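You operate a simulated robot arm through the tools that you are given. There is no shell and no other tool. Be economical: measure what you need, move in short steps, check, and stop when the job is done.

Carry out the task below with a simulated robot arm. There is one attempt and no reset: what you move stays moved.

Task
Take the probe head from the vice to the lapping plate; sweep the plate first.
Fine: yellow brush back; free the vice lever before you lift the head. Set down upright: yellow grit brush. What is to be rubbed or washed off counts as gone when no trace of it is left.

The check looks at the end state, three seconds after you hand in, the way a careful person would. Anything else that was tipped, shoved, dropped, spilled or broken makes it a failure.

Robot
A 6-joint arm with a two-finger parallel gripper, fixed in place. Base frame: the origin is at the foot of the arm, x ahead of it, y to its left, z up; the work surface is at about z = 920. Units: mm, rad, N and s.
With the tool pointing down near the work surface it reaches from about 360 to 760 mm from the base axis. Its first joint turns from -1.152 to 1.152 rad. Payload 2.45 kg.
The tool frame sits at the grasp point between the pads (the TCP): z along the fingers, y along the line on which they close. The tips reach 24 mm beyond it. Largest opening 68 mm; finger width 17, thickness 10; the body of the gripper, 40 by 70 mm, starts 41 mm behind the TCP.
Orientation is that of the tool frame in the base frame, as [roll, pitch, yaw] about the fixed x, y, z axes, in that order (R = Rz(yaw) Ry(pitch) Rx(roll)). With the fingers straight down and closing along the base's y, the tool's x points along the base's -x, its y along +y and its z along -z.

Tools
- The arm moves only by the tool jog_arm. Its argument "targets" is one flat list of numbers, 7 for each row, row after row: the turn, a rotation vector about the base's x, y, z in rad, then the shift along the base's x, y, z in mm, then the finger opening in mm, from 0 to 68. In form: [ax, ay, az, x, y, z, hand, ax, ay, az, x, y, z, hand, ...]. A call has 1 to 12 rows; each row is the pose to reach, as a shift and turn from the pose commanded when the call began. Each row takes 0.2 s and may step no farther than 50 mm and 0.15 rad from the row before; otherwise, or with a gripper value out of range, the whole call is refused. A pose out of reach is approached as far as the arm can. The call stops where the force on the tool passes 40 N (or 10 N more than at its start, if that is more) or the arm is blocked; 0.2 s more then pass. The fingers move at their own pace (about 108 mm/s each) and stop on an object; they squeeze with about 24 N. The grip force told is the motor's: it shows also when the fingers shut on nothing. Time passes only in rows, and 0.2 s behind the last, so rows that repeat a pose let the fingers close. It gives the time, the measured TCP pose, the force on the tool (base axes), the opening and the grip force at its end, in the units of the frame above (readings bear some noise), with the torque about the TCP (base axes, N m) and any sound that the robot's microphone picked up.
- Cameras (640 x 400 px; columns grow to the right, rows downward): "scene" is fixed at [169, 415.4, 1461.3]; the picture's right is [-0.74, -0.68, 0.00], its down [-0.40, 0.43, -0.81] and it looks along [0.55, -0.60, -0.58] (base axes); focal length 282 px, centre (320, 200). "wrist" rides on the gripper at [84, 11, -75] in the tool frame; the picture's right is [-0.13, 0.99, 0.00], its down [-0.60, -0.08, -0.79] and it looks along [-0.79, -0.10, 0.61] (tool axes); focal length 251 px, centre (320, 200). There is no depth. A picture from a camera that has moved, and an enlarged one, comes with that camera's place and axes in the base frame and with its lens.
- grab_frame(camera): a new picture of that camera. It takes no simulated time.
- inspect(camera, box): a new picture of the part [left, top, right, bottom] of that camera's present view, enlarged. It takes no simulated time.
- finish_job(): hands the job in; it is judged then, once.

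Go step by step. Nothing tells you positions but the pictures and the camera data: compare them with the known pose of the tool, close in by small moves and look again before you grip or let go. The budget is 120 turns and 64 pictures, counting those below and the enlarged ones. Unless the task says otherwise, let go and move clear before handing in, and close with one line.

The tools are called as name(argument=value, ...) on one line, values as JSON. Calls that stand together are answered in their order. jog_arm: Moves the arm, as the interface text tells. Its arguments: {"type":"object","properties":{"targets":{"type":"array"}},"required":["targets"]} The other tools are called the same way: grab_frame (camera) takes a picture; inspect (camera, box) takes an enlarged picture of a part of a camera's view; finish_job () hands the job in.

At the start:

```text
clock: 0.0
tool_pos: [420.7, 169.5, 1295.9]
ee_rot: [3.141, 0.001, 3.141]
contact_force: [-0.5, -0.5, 0.9]
ft_torque: [0.02, -0.03, 0.01]
finger_gap: 67.7
grip_force: 0.0
```

scene: 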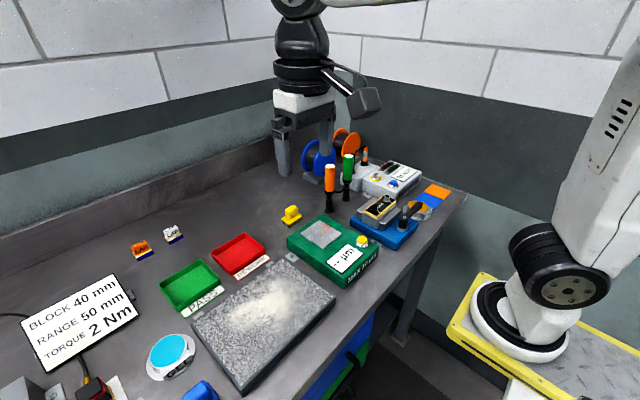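
wrist: 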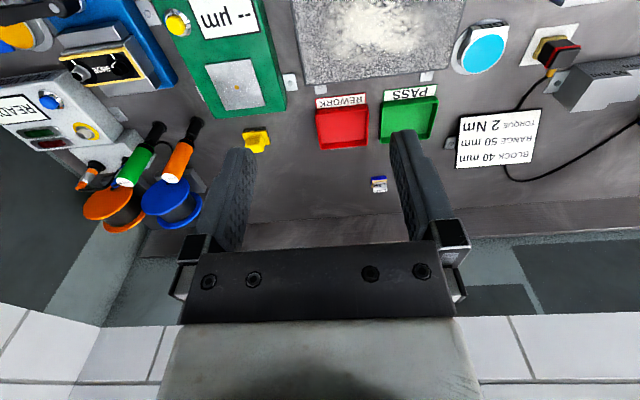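

I see the plate with pale grit on it, a small yellow brush-like object near the red tray, and a blue vice on the right. I'll look closer at each.

inspect(camera="scene", box=[330, 150, 470, 260])

inspect(camera="scene", box=[180, 190, 380, 330])

inspect(camera="wrist", box=[0, 0, 300, 200])

```text
3.64 times, centred on (400, 205) of scene
camera zoom: at [169.0, 415.4, 1461.3], right [-0.74, -0.68, 0.0], down [-0.4, 0.43, -0.81], along [0.55, -0.6, -0.58], focal length 1024 px, centre (29, 182)
```

zoom: 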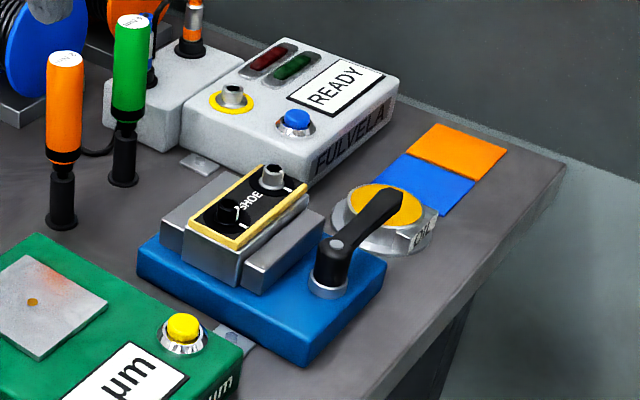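

```text
2.86 times, centred on (280, 260) of scene
camera zoom: at [169.0, 415.4, 1461.3], right [-0.74, -0.68, 0.0], down [-0.4, 0.43, -0.81], along [0.55, -0.6, -0.58], focal length 805 px, centre (434, 29)
```

zoom: 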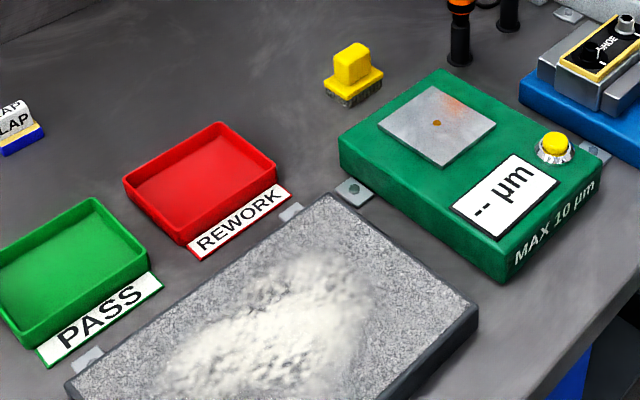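

```text
2.00 times, centred on (150, 100) of wrist
camera zoom: at [336.2, 181.4, 1369.9], right [0.13, 0.99, 0.0], down [0.6, -0.08, 0.79], along [0.79, -0.1, -0.61], focal length 503 px, centre (660, 400)
```

zoom: 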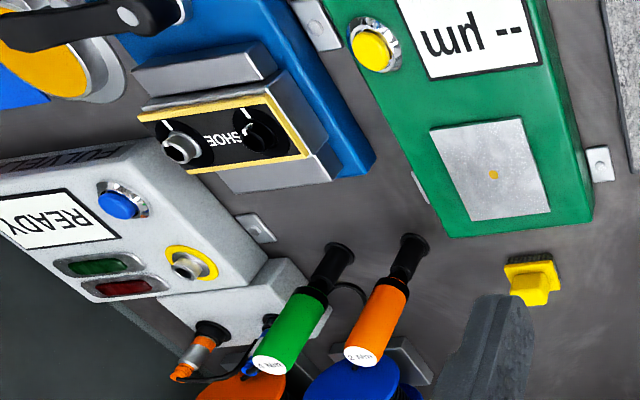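

The head sits in the vice near (470,-160), the yellow brush near (685,-12), and the plate is centred near (500,230). I'll move above the brush and look.

jog_arm(targets=[0, 0, 0, 32, -22, -28, 68, 0, 0, 0, 64, -44, -56, 68, 0, 0, 0, 96, -66, -84, 68, 0, 0, 0, 128, -88, -112, 68, 0, 0, 0, 160, -110, -140, 68, 0, 0, 0, 192, -132, -168, 68, 0, 0, 0, 224, -154, -196, 68, 0, 0, 0, 256, -180, -224, 68])

grab_frame(camera="wrist")

grab_frame(camera="scene")

```text
clock: 1.8
tool_pos: [679.6, -12.2, 1071.6]
ee_rot: [3.14, 0.001, -3.141]
contact_force: [0.3, 0.0, 0.4]
ft_torque: [0.02, 0.0, -0.02]
finger_gap: 68.2
grip_force: 0.1
```

```text
58 pictures are left
camera wrist: at [595.0, -0.3, 1146.6], right [0.13, 0.99, 0.0], down [0.6, -0.08, 0.79], along [0.79, -0.1, -0.61], focal length 251 px, centre (320, 200)
```

wrist: 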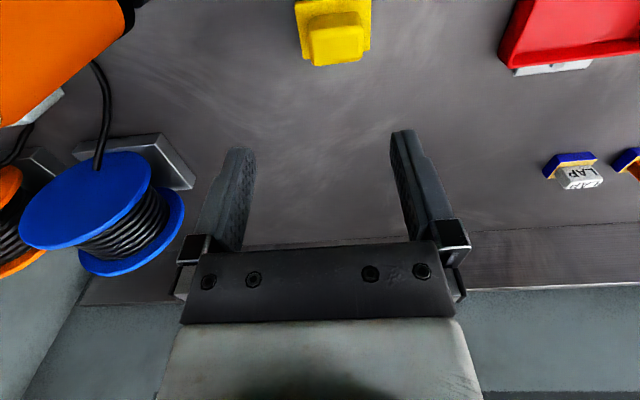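

```text
57 pictures are left
```

scene: 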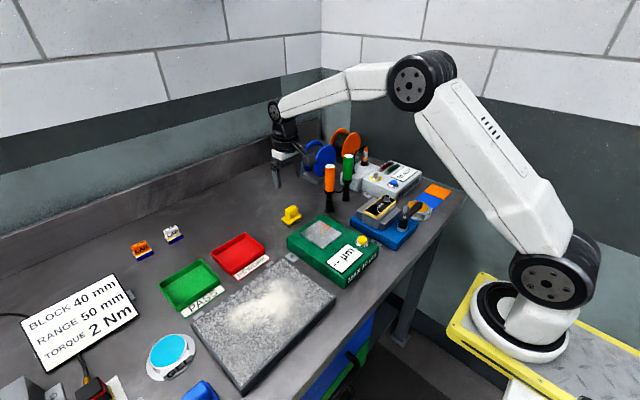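

The brush is nearer (665,0). I'll back off and lower to look at it properly.

jog_arm(targets=[0, 0, 0, -40, 6, -15, 68, 0, 0, 0, -75, 12, -31, 68])

grab_frame(camera="wrist")

inspect(camera="scene", box=[260, 190, 330, 240])

```text
clock: 2.4
tool_pos: [601.8, 2.1, 1040.4]
ee_rot: [3.141, 0.0, -3.141]
contact_force: [-0.6, 0.0, 0.3]
ft_torque: [-0.02, 0.01, -0.02]
finger_gap: 68.2
grip_force: 0.1
```

```text
56 pictures are left
camera wrist: at [517.0, 13.3, 1115.2], right [0.13, 0.99, 0.0], down [0.6, -0.08, 0.79], along [0.79, -0.1, -0.61], focal length 251 px, centre (320, 200)
```

wrist: 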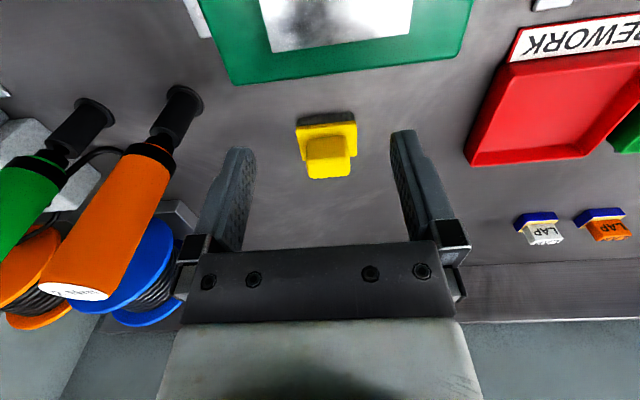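

```text
8.00 times, centred on (295, 215) of scene
camera zoom: at [169.0, 415.4, 1461.3], right [-0.74, -0.68, 0.0], down [-0.4, 0.43, -0.81], along [0.55, -0.6, -0.58], focal length 2253 px, centre (520, 80)
```

zoom: 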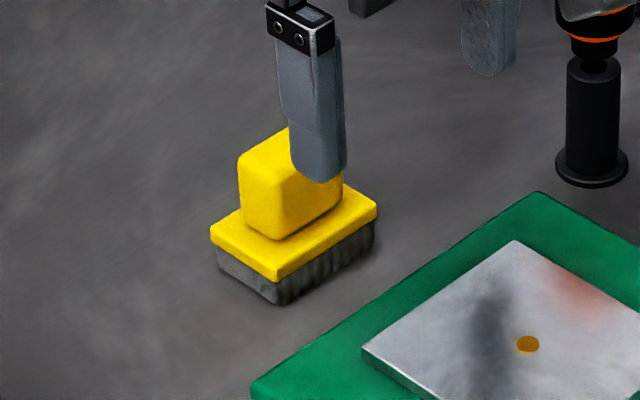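

The brush stands at about (668,0), its handle about 30 wide along y, with its top at z≈963. I'll hover right above it and check centring.

jog_arm(targets=[0, 0, 0, 35, -1, -10, 68, 0, 0, 0, 64, -2, -30, 68, 0, 0, 0, 64, -2, -45, 68])

grab_frame(camera="wrist")

inspect(camera="scene", box=[260, 180, 330, 230])

```text
clock: 3.2
tool_pos: [666.5, 0.7, 992.9]
ee_rot: [3.14, 0.001, 3.141]
contact_force: [-0.3, 0.2, 0.2]
ft_torque: [-0.01, 0.01, -0.03]
finger_gap: 67.8
grip_force: 0.1
```

```text
54 pictures are left
camera wrist: at [582.0, 11.8, 1068.2], right [0.13, 0.99, 0.0], down [0.6, -0.08, 0.79], along [0.79, -0.1, -0.61], focal length 251 px, centre (320, 200)
```

wrist: 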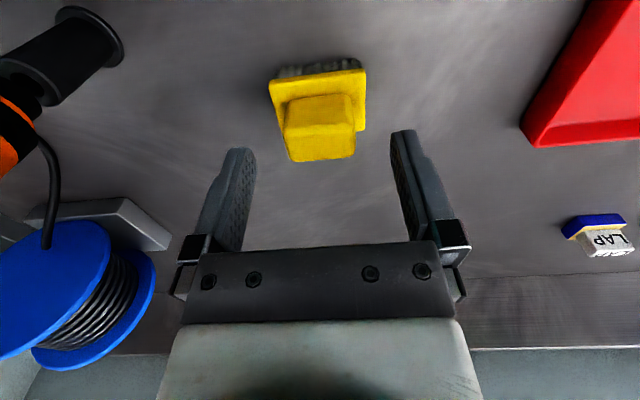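

```text
8.00 times, centred on (295, 205) of scene
camera zoom: at [169.0, 415.4, 1461.3], right [-0.74, -0.68, 0.0], down [-0.4, 0.43, -0.81], along [0.55, -0.6, -0.58], focal length 2253 px, centre (520, 160)
```

zoom: 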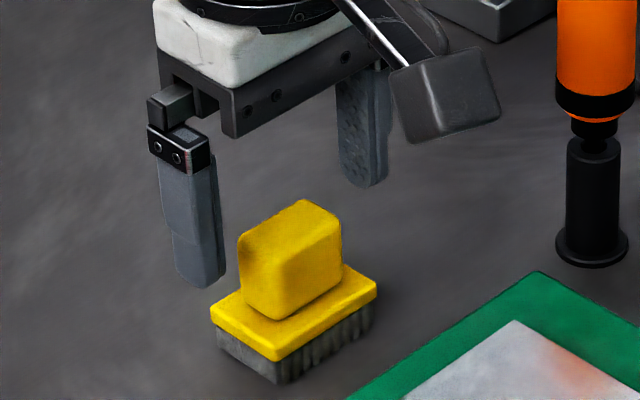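

The handle is centred between the fingers. I'll go down until the tips are just above the brush plate, then close.

jog_arm(targets=[0, 0, 0, 2, 0, -15, 68, 0, 0, 0, 2, 0, -27, 68, 0, 0, 0, 2, 0, -27, 68])

inspect(camera="scene", box=[260, 180, 330, 230])

grab_frame(camera="wrist")

```text
clock: 4.0
tool_pos: [667.7, 0.4, 966.4]
ee_rot: [3.141, 0.001, -3.14]
contact_force: [0.3, 1.0, 0.5]
ft_torque: [-0.04, 0.02, -0.02]
finger_gap: 68.0
grip_force: 0.0
```

```text
8.00 times, centred on (295, 205) of scene
camera zoom: at [169.0, 415.4, 1461.3], right [-0.74, -0.68, 0.0], down [-0.4, 0.43, -0.81], along [0.55, -0.6, -0.58], focal length 2253 px, centre (520, 160)
```

zoom: 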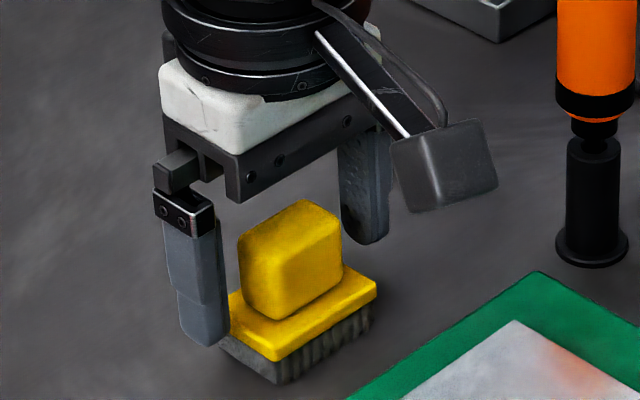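

```text
51 pictures are left
camera wrist: at [583.0, 11.8, 1041.2], right [0.13, 0.99, 0.0], down [0.6, -0.08, 0.79], along [0.79, -0.1, -0.61], focal length 251 px, centre (320, 200)
```

wrist: 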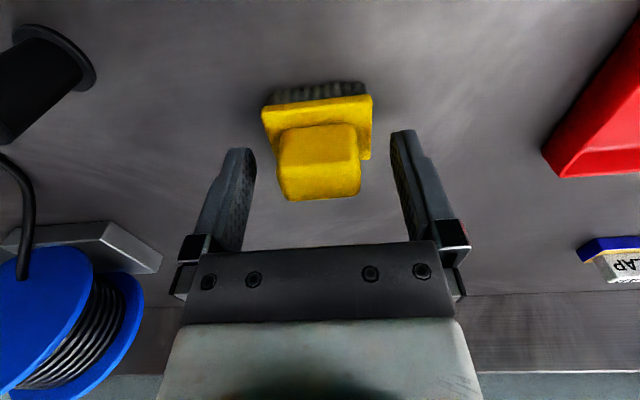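

jog_arm(targets=[0, 0, 0, 0, 0, 0, 45, 0, 0, 0, 0, 0, 0, 20, 0, 0, 0, 0, 0, 0, 20, 0, 0, 0, 0, 0, 0, 20])

inspect(camera="scene", box=[260, 180, 330, 230])

```text
clock: 5.0
tool_pos: [667.7, -1.5, 966.3]
ee_rot: [3.141, 0.0, -3.142]
contact_force: [0.0, -0.1, 0.0]
ft_torque: [0.03, -0.02, -0.02]
finger_gap: 35.5
grip_force: 24.0
```

```text
8.00 times, centred on (295, 205) of scene
camera zoom: at [169.0, 415.4, 1461.3], right [-0.74, -0.68, 0.0], down [-0.4, 0.43, -0.81], along [0.55, -0.6, -0.58], focal length 2253 px, centre (520, 160)
```

zoom: 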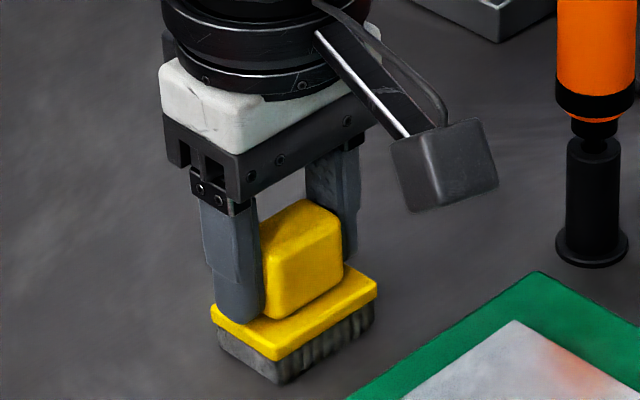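

The brush is held (handle 35.5 mm, bristle soles 46 mm below the TCP). Next I'll lift it and carry it over the plate to see the grit.

jog_arm(targets=[0, 0, 0, 0, 0, 40, 20, 0, 0, 0, 0, 0, 85, 20, 0, 0, 0, -28, 33, 110, 20, 0, 0, 0, -58, 66, 110, 20, 0, 0, 0, -88, 99, 110, 20, 0, 0, 0, -118, 132, 110, 20, 0, 0, 0, -148, 165, 110, 20, 0, 0, 0, -178, 198, 110, 20, 0, 0, 0, -208, 225, 110, 20, 0, 0, 0, -228, 232, 110, 20])

grab_frame(camera="wrist")

inspect(camera="scene", box=[160, 230, 380, 400])

```text
clock: 7.2
tool_pos: [439.5, 231.4, 1078.0]
ee_rot: [3.141, -0.002, -3.141]
contact_force: [-0.2, -0.6, 0.1]
ft_torque: [-0.01, -0.01, -0.03]
finger_gap: 20.1
grip_force: 0.2
```

```text
49 pictures are left
camera wrist: at [354.6, 243.5, 1152.8], right [0.13, 0.99, 0.0], down [0.6, -0.08, 0.79], along [0.79, -0.1, -0.61], focal length 251 px, centre (320, 200)
```

wrist: 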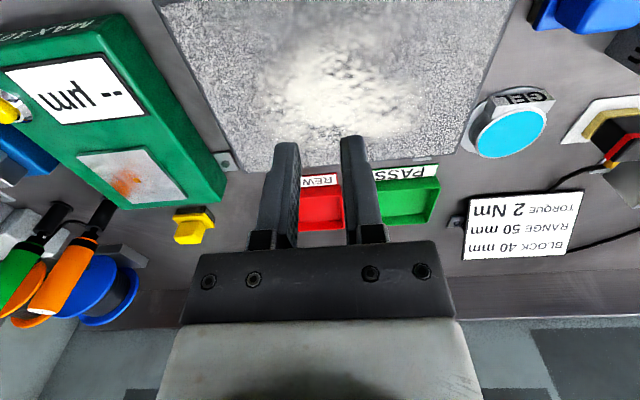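

```text
2.35 times, centred on (270, 315) of scene
camera zoom: at [169.0, 415.4, 1461.3], right [-0.74, -0.68, 0.0], down [-0.4, 0.43, -0.81], along [0.55, -0.6, -0.58], focal length 663 px, centre (438, -71)
```

zoom: 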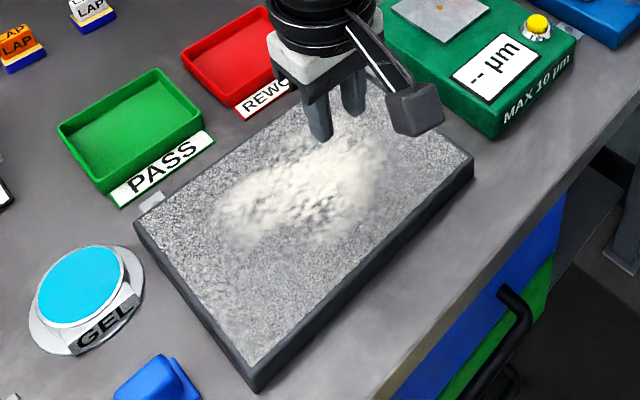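

The fingers came up empty: the brush slipped out during the lift and stayed behind. I'll check how it stands now.

inspect(camera="scene", box=[260, 190, 330, 240])

inspect(camera="wrist", box=[130, 180, 270, 270])

```text
8.00 times, centred on (295, 215) of scene
camera zoom: at [169.0, 415.4, 1461.3], right [-0.74, -0.68, 0.0], down [-0.4, 0.43, -0.81], along [0.55, -0.6, -0.58], focal length 2253 px, centre (520, 80)
```

zoom: 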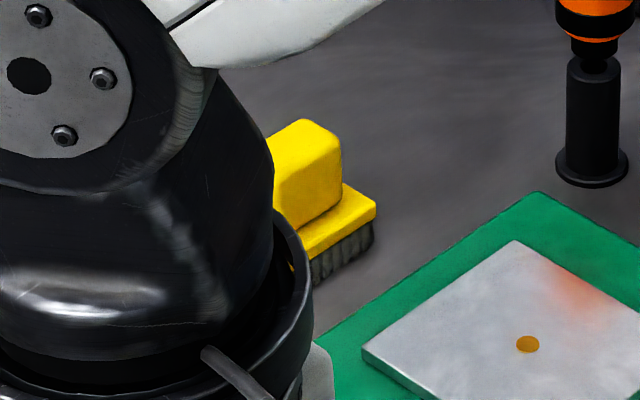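

```text
4.44 times, centred on (200, 225) of wrist
camera zoom: at [354.6, 243.5, 1152.8], right [0.13, 0.99, 0.0], down [0.6, -0.08, 0.79], along [0.79, -0.1, -0.61], focal length 1118 px, centre (853, 89)
```

zoom: 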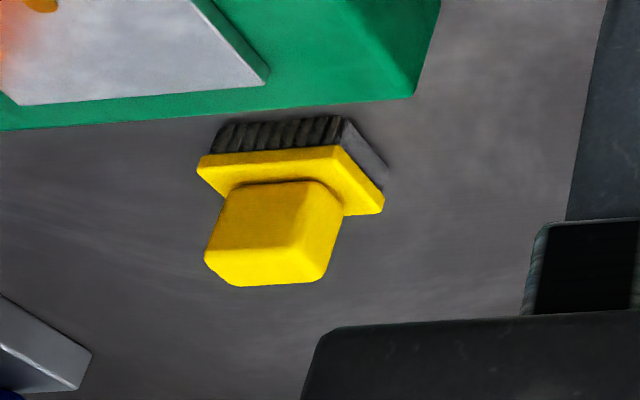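

The brush still stands upright in the same place. I'll go back, grip lower and lift slowly, checking the gap.

jog_arm(targets=[0, 0, 0, 28, -30, 0, 68, 0, 0, 0, 58, -62, 0, 68, 0, 0, 0, 88, -94, 0, 68, 0, 0, 0, 118, -126, 0, 68, 0, 0, 0, 148, -158, 0, 68, 0, 0, 0, 178, -190, 0, 68, 0, 0, 0, 208, -216, -20, 68, 0, 0, 0, 228, -232, -45, 68, 0, 0, 0, 228, -232, -80, 68, 0, 0, 0, 228, -232, -105, 68, 0, 0, 0, 228, -232, -114, 68, 0, 0, 0, 228, -232, -114, 68])

inspect(camera="scene", box=[260, 180, 330, 230])

```text
clock: 9.8
tool_pos: [669.8, 1.1, 964.1]
ee_rot: [-3.141, -0.002, 3.141]
contact_force: [0.7, 0.5, -0.5]
ft_torque: [0.01, 0.01, 0.01]
finger_gap: 67.9
grip_force: 0.1
```

```text
8.00 times, centred on (295, 205) of scene
camera zoom: at [169.0, 415.4, 1461.3], right [-0.74, -0.68, 0.0], down [-0.4, 0.43, -0.81], along [0.55, -0.6, -0.58], focal length 2253 px, centre (520, 160)
```

zoom: 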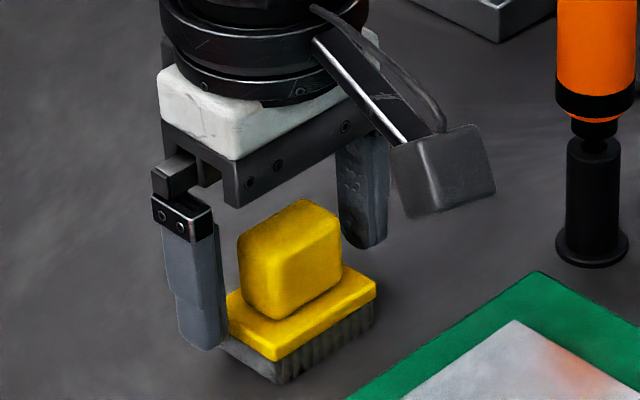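

jog_arm(targets=[0, 0, 0, -2, 0, -3, 50, 0, 0, 0, -2, 0, -3, 20, 0, 0, 0, -2, 0, -3, 0, 0, 0, 0, -2, 0, -3, 0, 0, 0, 0, -2, 0, -3, 0, 0, 0, 0, -2, 0, -1, 0, 0, 0, 0, -2, 0, 2, 0])

inspect(camera="scene", box=[260, 180, 330, 230])

grab_frame(camera="wrist")

```text
clock: 11.4
tool_pos: [663.5, 0.8, 962.2]
ee_rot: [-3.141, -0.007, -3.141]
contact_force: [-0.8, -0.3, -0.6]
ft_torque: [-0.01, -0.03, 0.01]
finger_gap: 51.2
grip_force: 23.8
```

```text
8.00 times, centred on (295, 205) of scene
camera zoom: at [169.0, 415.4, 1461.3], right [-0.74, -0.68, 0.0], down [-0.4, 0.43, -0.81], along [0.55, -0.6, -0.58], focal length 2253 px, centre (520, 160)
```

zoom: 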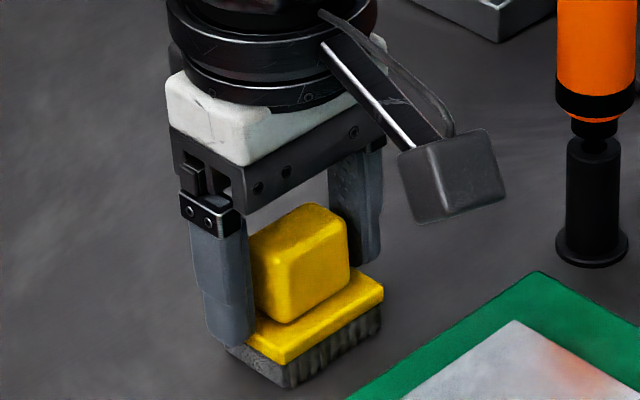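

```text
43 pictures are left
camera wrist: at [580.2, 11.6, 1038.4], right [0.13, 0.99, 0.0], down [0.61, -0.08, 0.79], along [0.78, -0.1, -0.62], focal length 251 px, centre (320, 200)
```

wrist: 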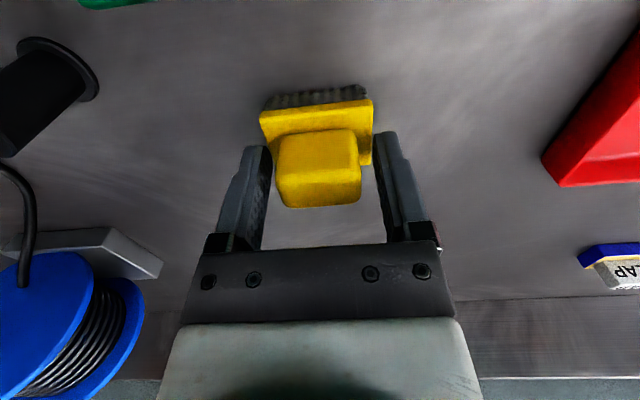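

The fingers now pinch the brush's base plate (51 mm). I'll try a slow small lift and see whether it holds.

jog_arm(targets=[0, 0, 0, 0, 0, 2, 0, 0, 0, 0, 0, 0, 5, 0, 0, 0, 0, 0, 0, 10, 0, 0, 0, 0, 0, 0, 15, 0])

inspect(camera="scene", box=[260, 180, 330, 230])

```text
clock: 12.4
tool_pos: [665.1, -0.2, 979.7]
ee_rot: [3.14, 0.001, -3.142]
contact_force: [-0.8, 0.5, 0.1]
ft_torque: [0.0, 0.0, 0.0]
finger_gap: 51.1
grip_force: 24.0
```

```text
8.00 times, centred on (295, 205) of scene
camera zoom: at [169.0, 415.4, 1461.3], right [-0.74, -0.68, 0.0], down [-0.4, 0.43, -0.81], along [0.55, -0.6, -0.58], focal length 2253 px, centre (520, 160)
```

zoom: 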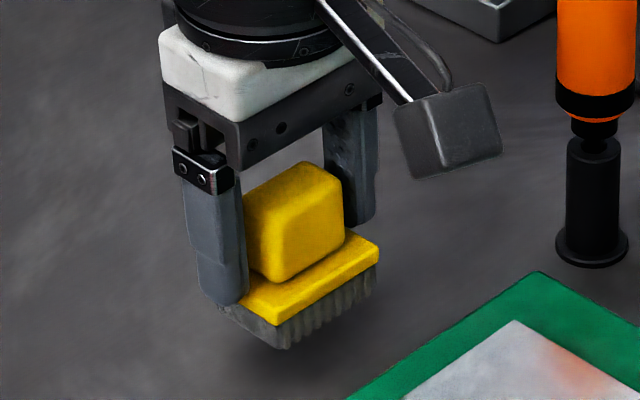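

It holds by the base plate. I'll set it down and regrip about 6 mm lower for a firmer hold while scrubbing.

jog_arm(targets=[0, 0, 0, 0, 0, -10, 0, 0, 0, 0, 0, 0, -19, 0, 0, 0, 0, 0, 0, -20, 60, 0, 0, 0, 0, 0, -26, 62, 0, 0, 0, 0, 0, -26, 20, 0, 0, 0, 0, 0, -26, 0, 0, 0, 0, 0, 0, -26, 0, 0, 0, 0, 0, 0, -22, 0, 0, 0, 0, 0, 0, -16, 0])

inspect(camera="scene", box=[260, 180, 330, 230])

```text
clock: 14.4
tool_pos: [666.2, -0.7, 965.7]
ee_rot: [3.141, -0.001, 3.141]
contact_force: [-0.2, -0.1, -0.8]
ft_torque: [0.03, 0.03, 0.02]
finger_gap: 51.1
grip_force: 24.0
```

```text
8.00 times, centred on (295, 205) of scene
camera zoom: at [169.0, 415.4, 1461.3], right [-0.74, -0.68, 0.0], down [-0.4, 0.43, -0.81], along [0.55, -0.6, -0.58], focal length 2253 px, centre (520, 160)
```

zoom: 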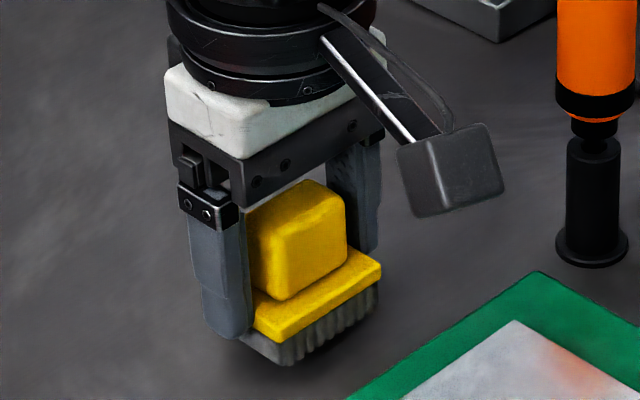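

Firm hold now; sole is about 34 mm below the TCP. I'll carry it over the plate's near right corner and check before touching.

jog_arm(targets=[0, 0, 0, 0, 0, 30, 0, 0, 0, 0, 0, 0, 70, 0, 0, 0, 0, -25, 18, 100, 0, 0, 0, 0, -60, 42, 100, 0, 0, 0, 0, -95, 67, 100, 0, 0, 0, 0, -130, 91, 100, 0, 0, 0, 0, -165, 116, 100, 0, 0, 0, 0, -200, 140, 100, 0, 0, 0, 0, -226, 165, 80, 0, 0, 0, 0, -246, 170, 40, 0, 0, 0, 0, -246, 170, 30, 0])

grab_frame(camera="wrist")

inspect(camera="scene", box=[160, 230, 380, 400])

```text
clock: 16.8
tool_pos: [419.0, 170.2, 992.2]
ee_rot: [3.141, -0.001, -3.141]
contact_force: [0.8, -0.8, -0.1]
ft_torque: [-0.02, 0.03, -0.01]
finger_gap: 51.0
grip_force: 23.7
```

```text
40 pictures are left
camera wrist: at [334.6, 182.4, 1067.7], right [0.13, 0.99, 0.0], down [0.6, -0.08, 0.79], along [0.79, -0.1, -0.61], focal length 251 px, centre (320, 200)
```

wrist: 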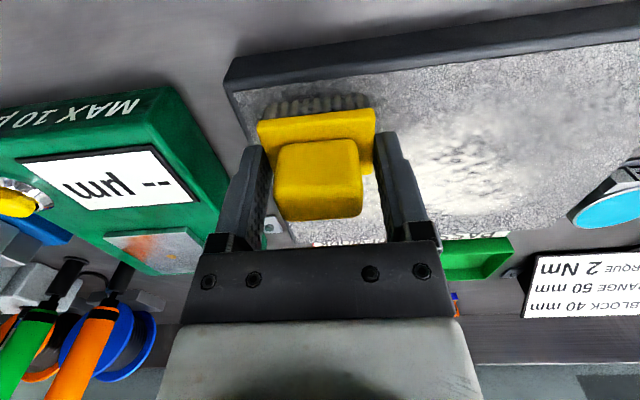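

```text
2.35 times, centred on (270, 315) of scene
camera zoom: at [169.0, 415.4, 1461.3], right [-0.74, -0.68, 0.0], down [-0.4, 0.43, -0.81], along [0.55, -0.6, -0.58], focal length 663 px, centre (438, -71)
```

zoom: 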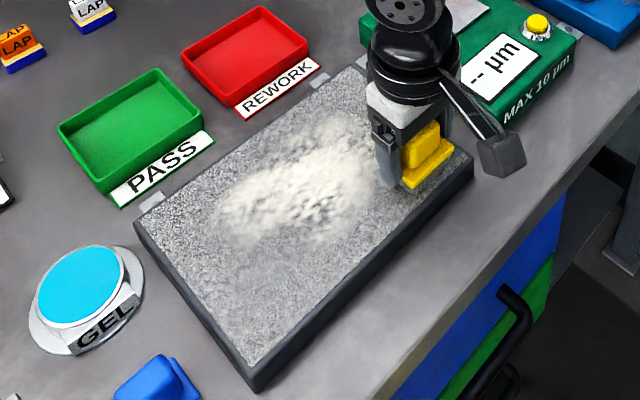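

The brush is over the plate's near right corner, level. I'll descend in small steps until it touches.

jog_arm(targets=[0, 0, 0, 0, 0, -10, 0, 0, 0, 0, 0, 0, -14, 0, 0, 0, 0, 0, 0, -16, 0, 0, 0, 0, 0, 0, -16, 0])

```text
clock: 17.8
tool_pos: [420.4, 171.3, 978.9]
ee_rot: [3.139, 0.002, -3.141]
contact_force: [2.5, 7.4, 17.1]
ft_torque: [0.11, -0.11, -0.02]
finger_gap: 51.2
grip_force: 24.3
```

Contact at 17 N. I'll ease 1 mm and make the first stroke along +y.

jog_arm(targets=[0, 0, 0, 0, 0, 1, 0, 0, 0, 0, 0, 20, 1, 0, 0, 0, 0, 0, 40, 1, 0, 0, 0, 0, 0, 60, 1, 0, 0, 0, 0, 0, 80, 1, 0, 0, 0, 0, 0, 100, 1, 0, 0, 0, 0, 0, 120, 1, 0, 0, 0, 0, 0, 140, 1, 0, 0, 0, 0, 0, 155, 1, 0])

grab_frame(camera="scene")

```text
clock: 19.8
tool_pos: [420.7, 325.4, 980.9]
ee_rot: [3.141, 0.0, 3.141]
contact_force: [0.1, 0.5, -0.6]
ft_torque: [0.01, 0.01, 0.01]
finger_gap: 51.1
grip_force: 23.7
```

```text
38 pictures are left
```

scene: 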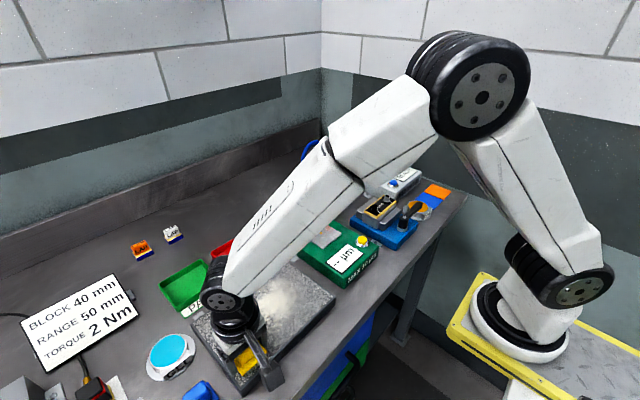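

Contact was lost by easing. I'll press 1 mm lower again and return along −y.

jog_arm(targets=[0, 0, 0, 0, 0, -1, 0, 0, 0, 0, 0, 0, -1, 0, 0, 0, 0, 0, -20, -1, 0, 0, 0, 0, 0, -40, -1, 0, 0, 0, 0, 0, -60, -1, 0, 0, 0, 0, 0, -80, -1, 0, 0, 0, 0, 0, -100, -1, 0])

```text
clock: 21.4
tool_pos: [419.5, 225.1, 979.1]
ee_rot: [3.14, 0.0, -3.141]
contact_force: [-0.3, -0.3, -0.6]
ft_torque: [0.01, -0.01, 0.0]
finger_gap: 50.8
grip_force: 24.2
```

jog_arm(targets=[0, 0, 0, 0, 0, -1, 0, 0, 0, 0, 0, 0, -2, 0, 0, 0, 0, 0, 0, -2, 0])

grab_frame(camera="wrist")

```text
clock: 22.2
tool_pos: [419.6, 225.3, 978.8]
ee_rot: [3.139, 0.001, -3.14]
contact_force: [-3.8, -0.6, 16.2]
ft_torque: [-0.05, 0.04, -0.01]
finger_gap: 51.0
grip_force: 23.8
```

```text
37 pictures are left
camera wrist: at [335.2, 236.6, 1052.9], right [0.13, 0.99, 0.0], down [0.6, -0.08, 0.79], along [0.79, -0.1, -0.61], focal length 251 px, centre (320, 200)
```

wrist: 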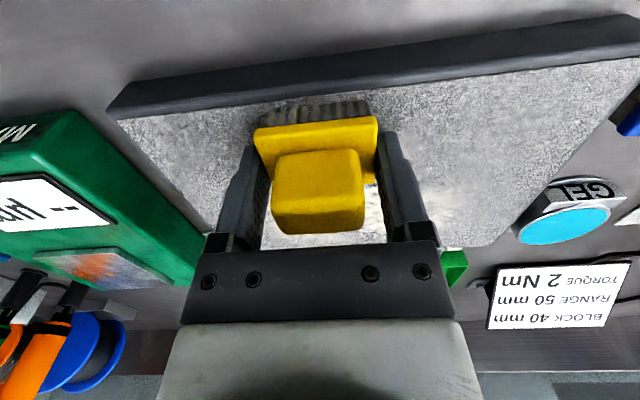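

Contact restored (16 N). I'll continue the strip, then step to the next one in x.

jog_arm(targets=[0, 0, 0, 0, -25, 0, 0, 0, 0, 0, 0, -50, 0, 0, 0, 0, 0, 0, -68, 0, 0, 0, 0, 0, 0, -43, 0, 0, 0, 0, 0, 0, -18, 0, 0, 0, 0, 0, 0, 7, 0, 0, 0, 0, 0, 32, 0, 0, 0, 0, 0, 0, 57, 0, 0, 0, 0, 0, 0, 82, 0, 0, 0, 0, 0, 0, 105, 0, 0])

```text
refused: targets must hold 7 numbers for each row
```

jog_arm(targets=[0, 0, 0, 0, -25, 0, 0, 0, 0, 0, 0, -50, 0, 0, 0, 0, 0, 0, -68, 0, 0, 0, 0, 0, 0, -43, 0, 0, 0, 0, 0, 0, -18, 0, 0, 0, 0, 0, 0, 7, 0, 0, 0, 0, 0, 0, 32, 0, 0, 0, 0, 0, 0, 57, 0, 0, 0, 0, 0, 0, 82, 0, 0, 0, 0, 0, 0, 105, 0, 0])

grab_frame(camera="wrist")

```text
clock: 24.4
tool_pos: [420.7, 329.6, 977.2]
ee_rot: [-3.141, 0.001, -3.141]
contact_force: [1.6, -5.1, 11.8]
ft_torque: [-0.07, -0.12, -0.05]
finger_gap: 51.1
grip_force: 24.0
```

```text
36 pictures are left
camera wrist: at [336.0, 341.0, 1052.8], right [0.13, 0.99, 0.0], down [0.6, -0.08, 0.79], along [0.79, -0.1, -0.61], focal length 251 px, centre (320, 200)
```

wrist: 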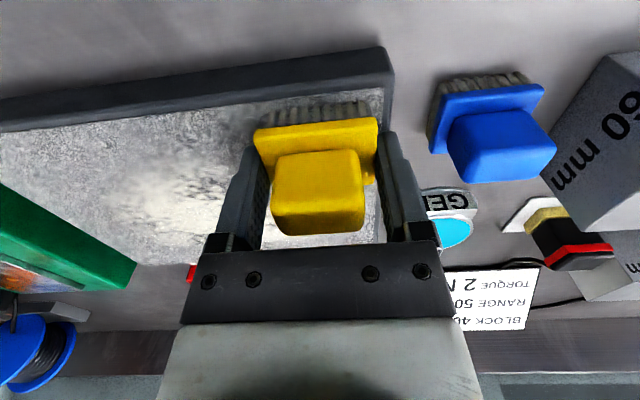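

Sweeping works at 12 N. I'll carry on with strips at x≈445 and 470.

jog_arm(targets=[0, 0, 0, 25, -5, 0, 0, 0, 0, 0, 25, -35, 0, 0, 0, 0, 0, 25, -65, 0, 0, 0, 0, 0, 25, -95, 0, 0, 0, 0, 0, 25, -125, 0, 0, 0, 0, 0, 25, -150, 0, 0, 0, 0, 0, 25, -172, 0, 0, 0, 0, 0, 48, -172, 0, 0])

jog_arm(targets=[0, 0, 0, 0, 30, 0, 0, 0, 0, 0, 0, 60, 0, 0, 0, 0, 0, 0, 90, 0, 0, 0, 0, 0, 0, 120, 0, 0, 0, 0, 0, 0, 145, 0, 0, 0, 0, 0, 0, 165, 0, 0, 0, 0, 0, 23, 165, 0, 0])

grab_frame(camera="wrist")

```text
clock: 26.2
tool_pos: [463.8, 157.0, 976.6]
ee_rot: [-3.14, -0.003, -3.141]
contact_force: [-4.5, 0.4, 9.2]
ft_torque: [-0.04, 0.04, -0.03]
finger_gap: 50.9
grip_force: 23.5
```

```text
clock: 27.8
tool_pos: [489.5, 323.6, 977.4]
ee_rot: [-3.141, 0.001, -3.14]
contact_force: [-0.2, 0.2, -0.4]
ft_torque: [-0.01, 0.02, 0.03]
finger_gap: 51.1
grip_force: 23.9
```

```text
35 pictures are left
camera wrist: at [405.6, 335.4, 1052.6], right [0.13, 0.99, 0.0], down [0.6, -0.08, 0.79], along [0.79, -0.1, -0.61], focal length 251 px, centre (320, 200)
```

wrist: 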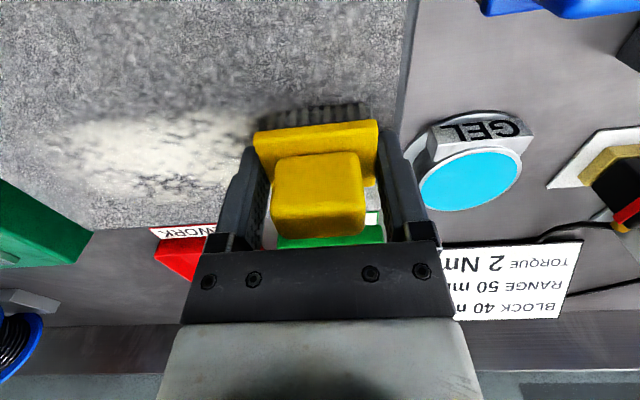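

Most of the near grit is gone. I'll press slightly and continue at x≈490.

jog_arm(targets=[0, 0, 0, 0, -3, -0.5, 0, 0, 0, 0, 0, -5, -1.5, 0, 0, 0, 0, 0, -30, -1.5, 0, 0, 0, 0, 0, -60, -1.5, 0, 0, 0, 0, 0, -90, -1.5, 0, 0, 0, 0, 0, -115, -1.5, 0, 0, 0, 0, 0, -140, -1.5, 0, 0, 0, 0, 0, -168, -1.5, 0])

jog_arm(targets=[0, 0, 0, 22, 0, 0, 0, 0, 0, 0, 22, 30, 0, 0, 0, 0, 0, 22, 60, 0, 0, 0, 0, 0, 22, 90, 0, 0, 0, 0, 0, 22, 120, 0, 0, 0, 0, 0, 22, 145, 0, 0, 0, 0, 0, 22, 165, 0, 0, 0, 0, 0, 44, 165, 0, 0])

grab_frame(camera="wrist")

```text
clock: 29.6
tool_pos: [491.1, 154.6, 977.1]
ee_rot: [-3.141, -0.002, -3.14]
contact_force: [0.2, 2.1, 4.5]
ft_torque: [0.07, -0.04, 0.04]
finger_gap: 50.8
grip_force: 24.5
```

```text
clock: 31.4
tool_pos: [536.4, 319.4, 975.7]
ee_rot: [-3.141, -0.002, -3.139]
contact_force: [-3.5, 1.4, 11.7]
ft_torque: [0.01, 0.02, -0.02]
finger_gap: 50.9
grip_force: 24.1
```

```text
34 pictures are left
camera wrist: at [450.7, 331.1, 1050.8], right [0.13, 0.99, 0.0], down [0.6, -0.08, 0.79], along [0.79, -0.1, -0.61], focal length 251 px, centre (320, 200)
```

wrist: 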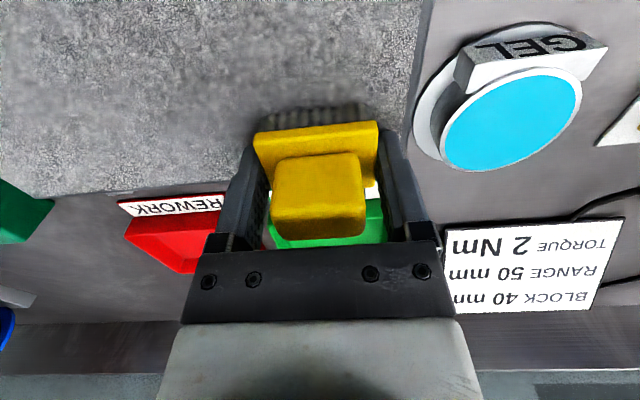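

Nearly all clean. I'll do the last strip at x≈536 along −y, then lift and look.

jog_arm(targets=[0, 0, 0, 0, -30, -0.3, 0, 0, 0, 0, 0, -60, -0.3, 0, 0, 0, 0, 0, -90, -0.3, 0, 0, 0, 0, 0, -120, -0.3, 0, 0, 0, 0, 0, -145, -0.3, 0, 0, 0, 0, 0, -168, -0.3, 0, 0, 0, 0, 0, -168, 40, 0, 0, 0, 0, -30, -180, 80, 0, 0, 0, 0, -70, -190, 100, 0, 0, 0, 0, -100, -160, 110, 0])

grab_frame(camera="wrist")

inspect(camera="scene", box=[180, 240, 350, 400])

```text
refused: row 8 steps farther than a row can; nothing moved
```

```text
33 pictures are left
camera wrist: at [450.7, 331.1, 1050.8], right [0.13, 0.99, 0.0], down [0.6, -0.08, 0.79], along [0.79, -0.1, -0.61], focal length 251 px, centre (320, 200)
```

wrist: 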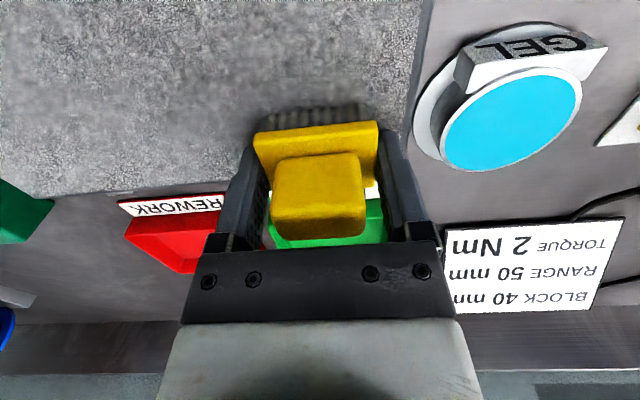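

```text
2.50 times, centred on (265, 320) of scene
camera zoom: at [168.6, 415.4, 1461.3], right [-0.74, -0.68, 0.0], down [-0.4, 0.43, -0.81], along [0.55, -0.6, -0.58], focal length 704 px, centre (458, -100)
```

zoom: 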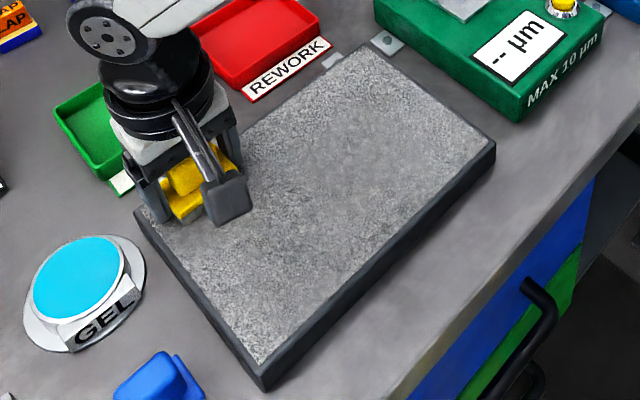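

That call was refused for one long step. I'll redo it with shorter steps.

jog_arm(targets=[0, 0, 0, 0, -30, -0.3, 0, 0, 0, 0, 0, -60, -0.3, 0, 0, 0, 0, 0, -90, -0.3, 0, 0, 0, 0, 0, -120, -0.3, 0, 0, 0, 0, 0, -145, -0.3, 0, 0, 0, 0, 0, -168, -0.3, 0, 0, 0, 0, 0, -168, 40, 0, 0, 0, 0, -20, -180, 80, 0, 0, 0, 0, -60, -190, 100, 0])

inspect(camera="scene", box=[180, 240, 350, 400])

```text
clock: 33.4
tool_pos: [474.0, 128.3, 1077.2]
ee_rot: [3.14, -0.001, -3.141]
contact_force: [-0.3, -0.7, 0.7]
ft_torque: [0.0, 0.01, -0.02]
finger_gap: 51.1
grip_force: 23.8
```

```text
2.50 times, centred on (265, 320) of scene
camera zoom: at [169.0, 415.4, 1461.3], right [-0.74, -0.68, 0.0], down [-0.4, 0.43, -0.81], along [0.55, -0.6, -0.58], focal length 704 px, centre (458, -100)
```

zoom: 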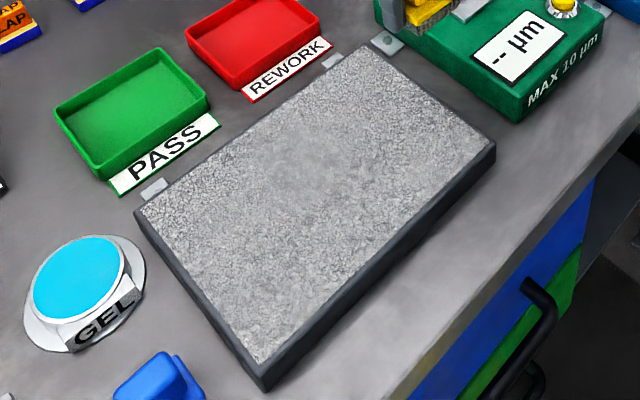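

It looks clean, but there's a slightly smoother patch in the middle. I'll check it closer.

inspect(camera="scene", box=[220, 255, 310, 320])

```text
6.15 times, centred on (265, 288) of scene
camera zoom: at [169.0, 415.4, 1461.3], right [-0.74, -0.68, 0.0], down [-0.4, 0.43, -0.81], along [0.55, -0.6, -0.58], focal length 1733 px, centre (658, -338)
```

zoom: 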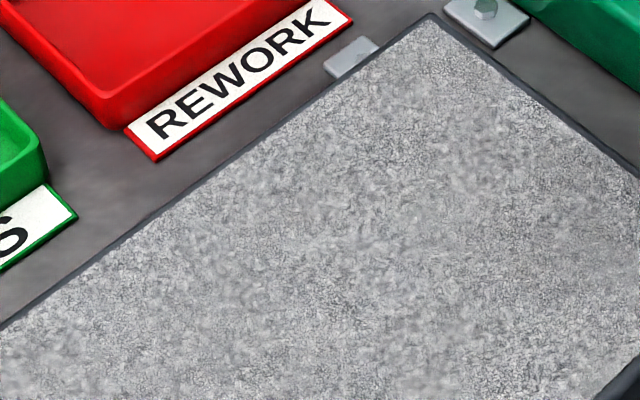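

Possibly only render noise, but the standard is "no trace", so I'll do a second full pass.

jog_arm(targets=[0, 0, 0, -25, 16, -38, 0, 0, 0, 0, -46, 31, -78, 0, 0, 0, 0, -46, 31, -98, 0, 0, 0, 0, -46, 31, -101, 0, 0, 0, 0, -46, 60, -101, 0, 0, 0, 0, -46, 90, -101, 0, 0, 0, 0, -46, 120, -101, 0, 0, 0, 0, -46, 150, -101, 0, 0, 0, 0, -46, 175, -101, 0, 0, 0, 0, -46, 195, -101, 0, 0, 0, 0, -22, 195, -101, 0])

jog_arm(targets=[0, 0, 0, 0, -30, 0, 0, 0, 0, 0, 0, -60, 0, 0, 0, 0, 0, 0, -90, 0, 0, 0, 0, 0, 0, -120, 0, 0, 0, 0, 0, 0, -145, 0, 0, 0, 0, 0, 0, -165, 0, 0, 0, 0, 0, 24, -165, 0, 0, 0, 0, 0, 24, -125, 0, 0, 0, 0, 0, 24, -90, 0, 0, 0, 0, 0, 24, -55, 0, 0, 0, 0, 0, 24, -20, 0, 0, 0, 0, 0, 24, 0, 0, 0])

jog_arm(targets=[0, 0, 0, 24, 0, -0.3, 0, 0, 0, 0, 24, -30, -0.3, 0, 0, 0, 0, 24, -60, -0.3, 0, 0, 0, 0, 24, -95, -0.3, 0, 0, 0, 0, 24, -130, -0.3, 0, 0, 0, 0, 24, -165, -0.3, 0, 0, 0, 0, 50, -165, -0.5, 0, 0, 0, 0, 50, -130, -0.5, 0, 0, 0, 0, 50, -95, -0.5, 0, 0, 0, 0, 50, -60, -0.5, 0, 0, 0, 0, 50, -30, -0.5, 0, 0, 0, 0, 50, 0, -0.5, 0])

```text
clock: 35.4
tool_pos: [427.8, 299.5, 974.8]
ee_rot: [3.138, 0.005, 3.14]
contact_force: [0.1, 1.1, 5.7]
ft_torque: [-0.06, 0.06, -0.02]
finger_gap: 51.0
grip_force: 23.9
stopped in row 9: the force on the tool passed its limit at 42 N (the readings are from after the stop); the commanded pose is now the measured one
```

```text
clock: 38.0
tool_pos: [453.3, 301.5, 976.3]
ee_rot: [3.141, 0.003, 3.141]
contact_force: [-0.2, -0.5, 0.0]
ft_torque: [0.0, -0.02, 0.0]
finger_gap: 51.0
grip_force: 24.1
```

```text
clock: 40.6
tool_pos: [503.9, 298.1, 975.5]
ee_rot: [3.14, 0.004, 3.14]
contact_force: [-0.6, -8.8, 20.6]
ft_torque: [-0.3, 0.07, 0.11]
finger_gap: 51.0
grip_force: 23.6
```

I'll lift and look at plate and brush.

jog_arm(targets=[0, 0, 0, 0, 0, 40, 0, 0, 0, 0, -10, -25, 80, 0, 0, 0, 0, -20, -70, 90, 0, 0, 0, 0, -30, -115, 100, 0, 0, 0, 0, -40, -160, 100, 0, 0, 0, 0, -40, -200, 100, 0])

inspect(camera="scene", box=[180, 240, 350, 400])

grab_frame(camera="wrist")

```text
clock: 42.0
tool_pos: [463.0, 98.4, 1073.5]
ee_rot: [3.138, 0.004, -3.14]
contact_force: [0.5, -0.8, -1.6]
ft_torque: [0.02, -0.01, 0.03]
finger_gap: 51.0
grip_force: 23.9
```

```text
2.50 times, centred on (265, 320) of scene
camera zoom: at [169.0, 415.4, 1461.3], right [-0.74, -0.68, 0.0], down [-0.4, 0.43, -0.81], along [0.55, -0.6, -0.58], focal length 704 px, centre (458, -100)
```

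zoom: 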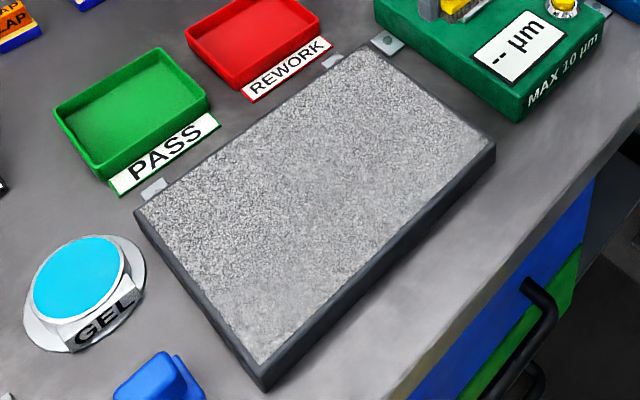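

```text
28 pictures are left
camera wrist: at [378.7, 110.6, 1148.7], right [0.13, 0.99, 0.0], down [0.6, -0.08, 0.79], along [0.79, -0.1, -0.61], focal length 251 px, centre (320, 200)
```

wrist: 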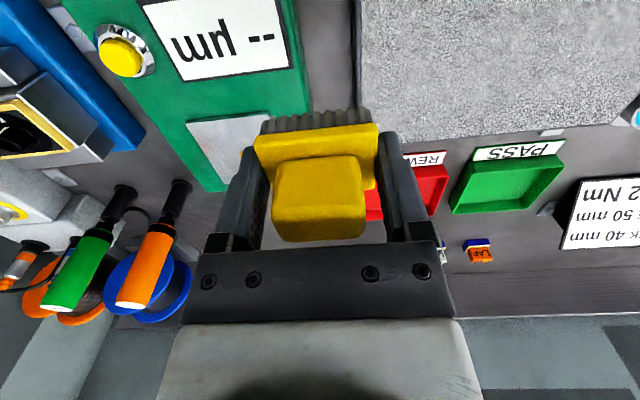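

The plate is now uniformly clean. I'll take the brush back to its place and hover just above.

jog_arm(targets=[0, 0, 0, 41, -20, 0, 0, 0, 0, 0, 82, -40, 0, 0, 0, 0, 0, 123, -60, 0, 0, 0, 0, 0, 164, -80, 0, 0, 0, 0, 0, 206, -99, 0, 0, 0, 0, 0, 206, -99, -45, 0, 0, 0, 0, 206, -99, -90, 0, 0, 0, 0, 206, -99, -108, 0, 0, 0, 0, 206, -99, -108, 0])

inspect(camera="scene", box=[260, 180, 330, 230])

```text
clock: 44.0
tool_pos: [668.5, -0.4, 966.2]
ee_rot: [3.14, 0.003, 3.141]
contact_force: [0.2, 0.2, -0.7]
ft_torque: [-0.01, 0.0, -0.03]
finger_gap: 50.9
grip_force: 24.4
```

```text
8.00 times, centred on (295, 205) of scene
camera zoom: at [169.0, 415.4, 1461.3], right [-0.74, -0.68, 0.0], down [-0.4, 0.43, -0.81], along [0.55, -0.6, -0.58], focal length 2253 px, centre (520, 160)
```

zoom: 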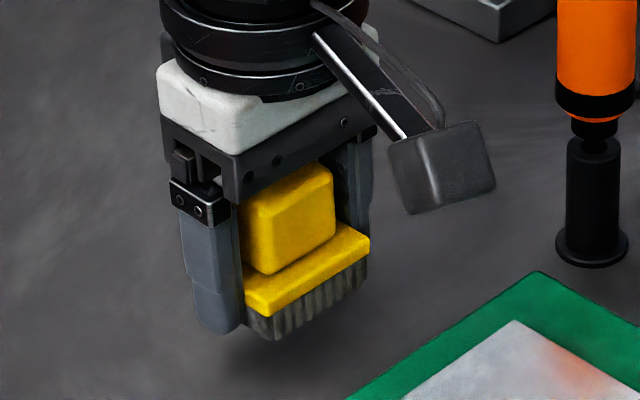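

jog_arm(targets=[0, 0, 0, 0, 0, -9, 0, 0, 0, 0, 0, 0, -15, 0, 0, 0, 0, 0, 0, -16.5, 0, 0, 0, 0, 0, 0, -16.5, 0])

inspect(camera="scene", box=[260, 180, 330, 230])

```text
clock: 45.0
tool_pos: [669.3, 0.9, 949.7]
ee_rot: [3.14, 0.004, -3.141]
contact_force: [0.0, 0.8, -1.1]
ft_torque: [0.01, -0.04, 0.0]
finger_gap: 50.8
grip_force: 24.1
```

```text
8.00 times, centred on (295, 205) of scene
camera zoom: at [169.0, 415.4, 1461.3], right [-0.74, -0.68, 0.0], down [-0.4, 0.43, -0.81], along [0.55, -0.6, -0.58], focal length 2253 px, centre (520, 160)
```

zoom: 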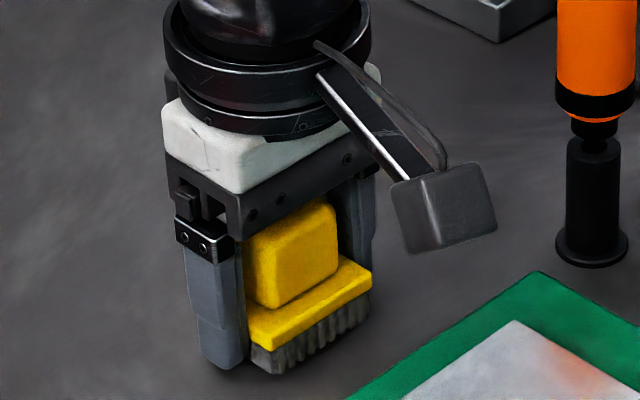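

jog_arm(targets=[0, 0, 0, 0, 0, -2.5, 0, 0, 0, 0, 0, 0, -3.5, 0, 0, 0, 0, 0, 0, -3.5, 0])

```text
clock: 45.8
tool_pos: [668.9, 0.4, 946.8]
ee_rot: [3.14, 0.004, 3.141]
contact_force: [-0.1, 0.1, -0.2]
ft_torque: [-0.03, -0.03, -0.01]
finger_gap: 50.9
grip_force: 24.1
```

jog_arm(targets=[0, 0, 0, 0, 0, -0.8, 0, 0, 0, 0, 0, 0, -1.5, 0, 0, 0, 0, 0, 0, -1.5, 0])

```text
clock: 46.6
tool_pos: [668.0, 0.9, 945.5]
ee_rot: [3.14, 0.004, -3.141]
contact_force: [-2.4, -0.3, 5.5]
ft_torque: [-0.12, 0.05, -0.06]
finger_gap: 50.9
grip_force: 23.8
```

Contact with the table (5.5 N). I'll release and rise straight up.

jog_arm(targets=[0, 0, 0, 0, 0, 0, 60, 0, 0, 0, 0, 0, 0, 66, 0, 0, 0, 0, 0, 0, 66, 0, 0, 0, 0, 0, 15, 66, 0, 0, 0, 0, 0, 40, 66, 0, 0, 0, 0, 0, 85, 66, 0, 0, 0, 0, 0, 135, 66])

inspect(camera="scene", box=[260, 180, 330, 230])

```text
clock: 48.2
tool_pos: [667.5, 2.2, 1081.4]
ee_rot: [3.139, 0.0, -3.142]
contact_force: [0.4, -0.4, 0.4]
ft_torque: [0.0, 0.06, -0.01]
finger_gap: 65.8
grip_force: 0.1
```

```text
8.00 times, centred on (295, 205) of scene
camera zoom: at [169.0, 415.4, 1461.3], right [-0.74, -0.68, 0.0], down [-0.4, 0.43, -0.81], along [0.55, -0.6, -0.58], focal length 2253 px, centre (520, 160)
```

zoom: 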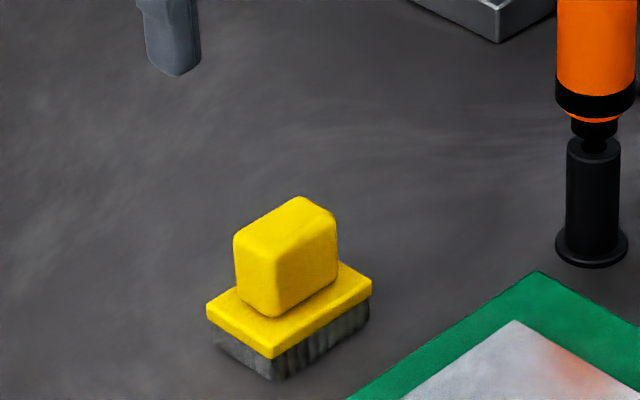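

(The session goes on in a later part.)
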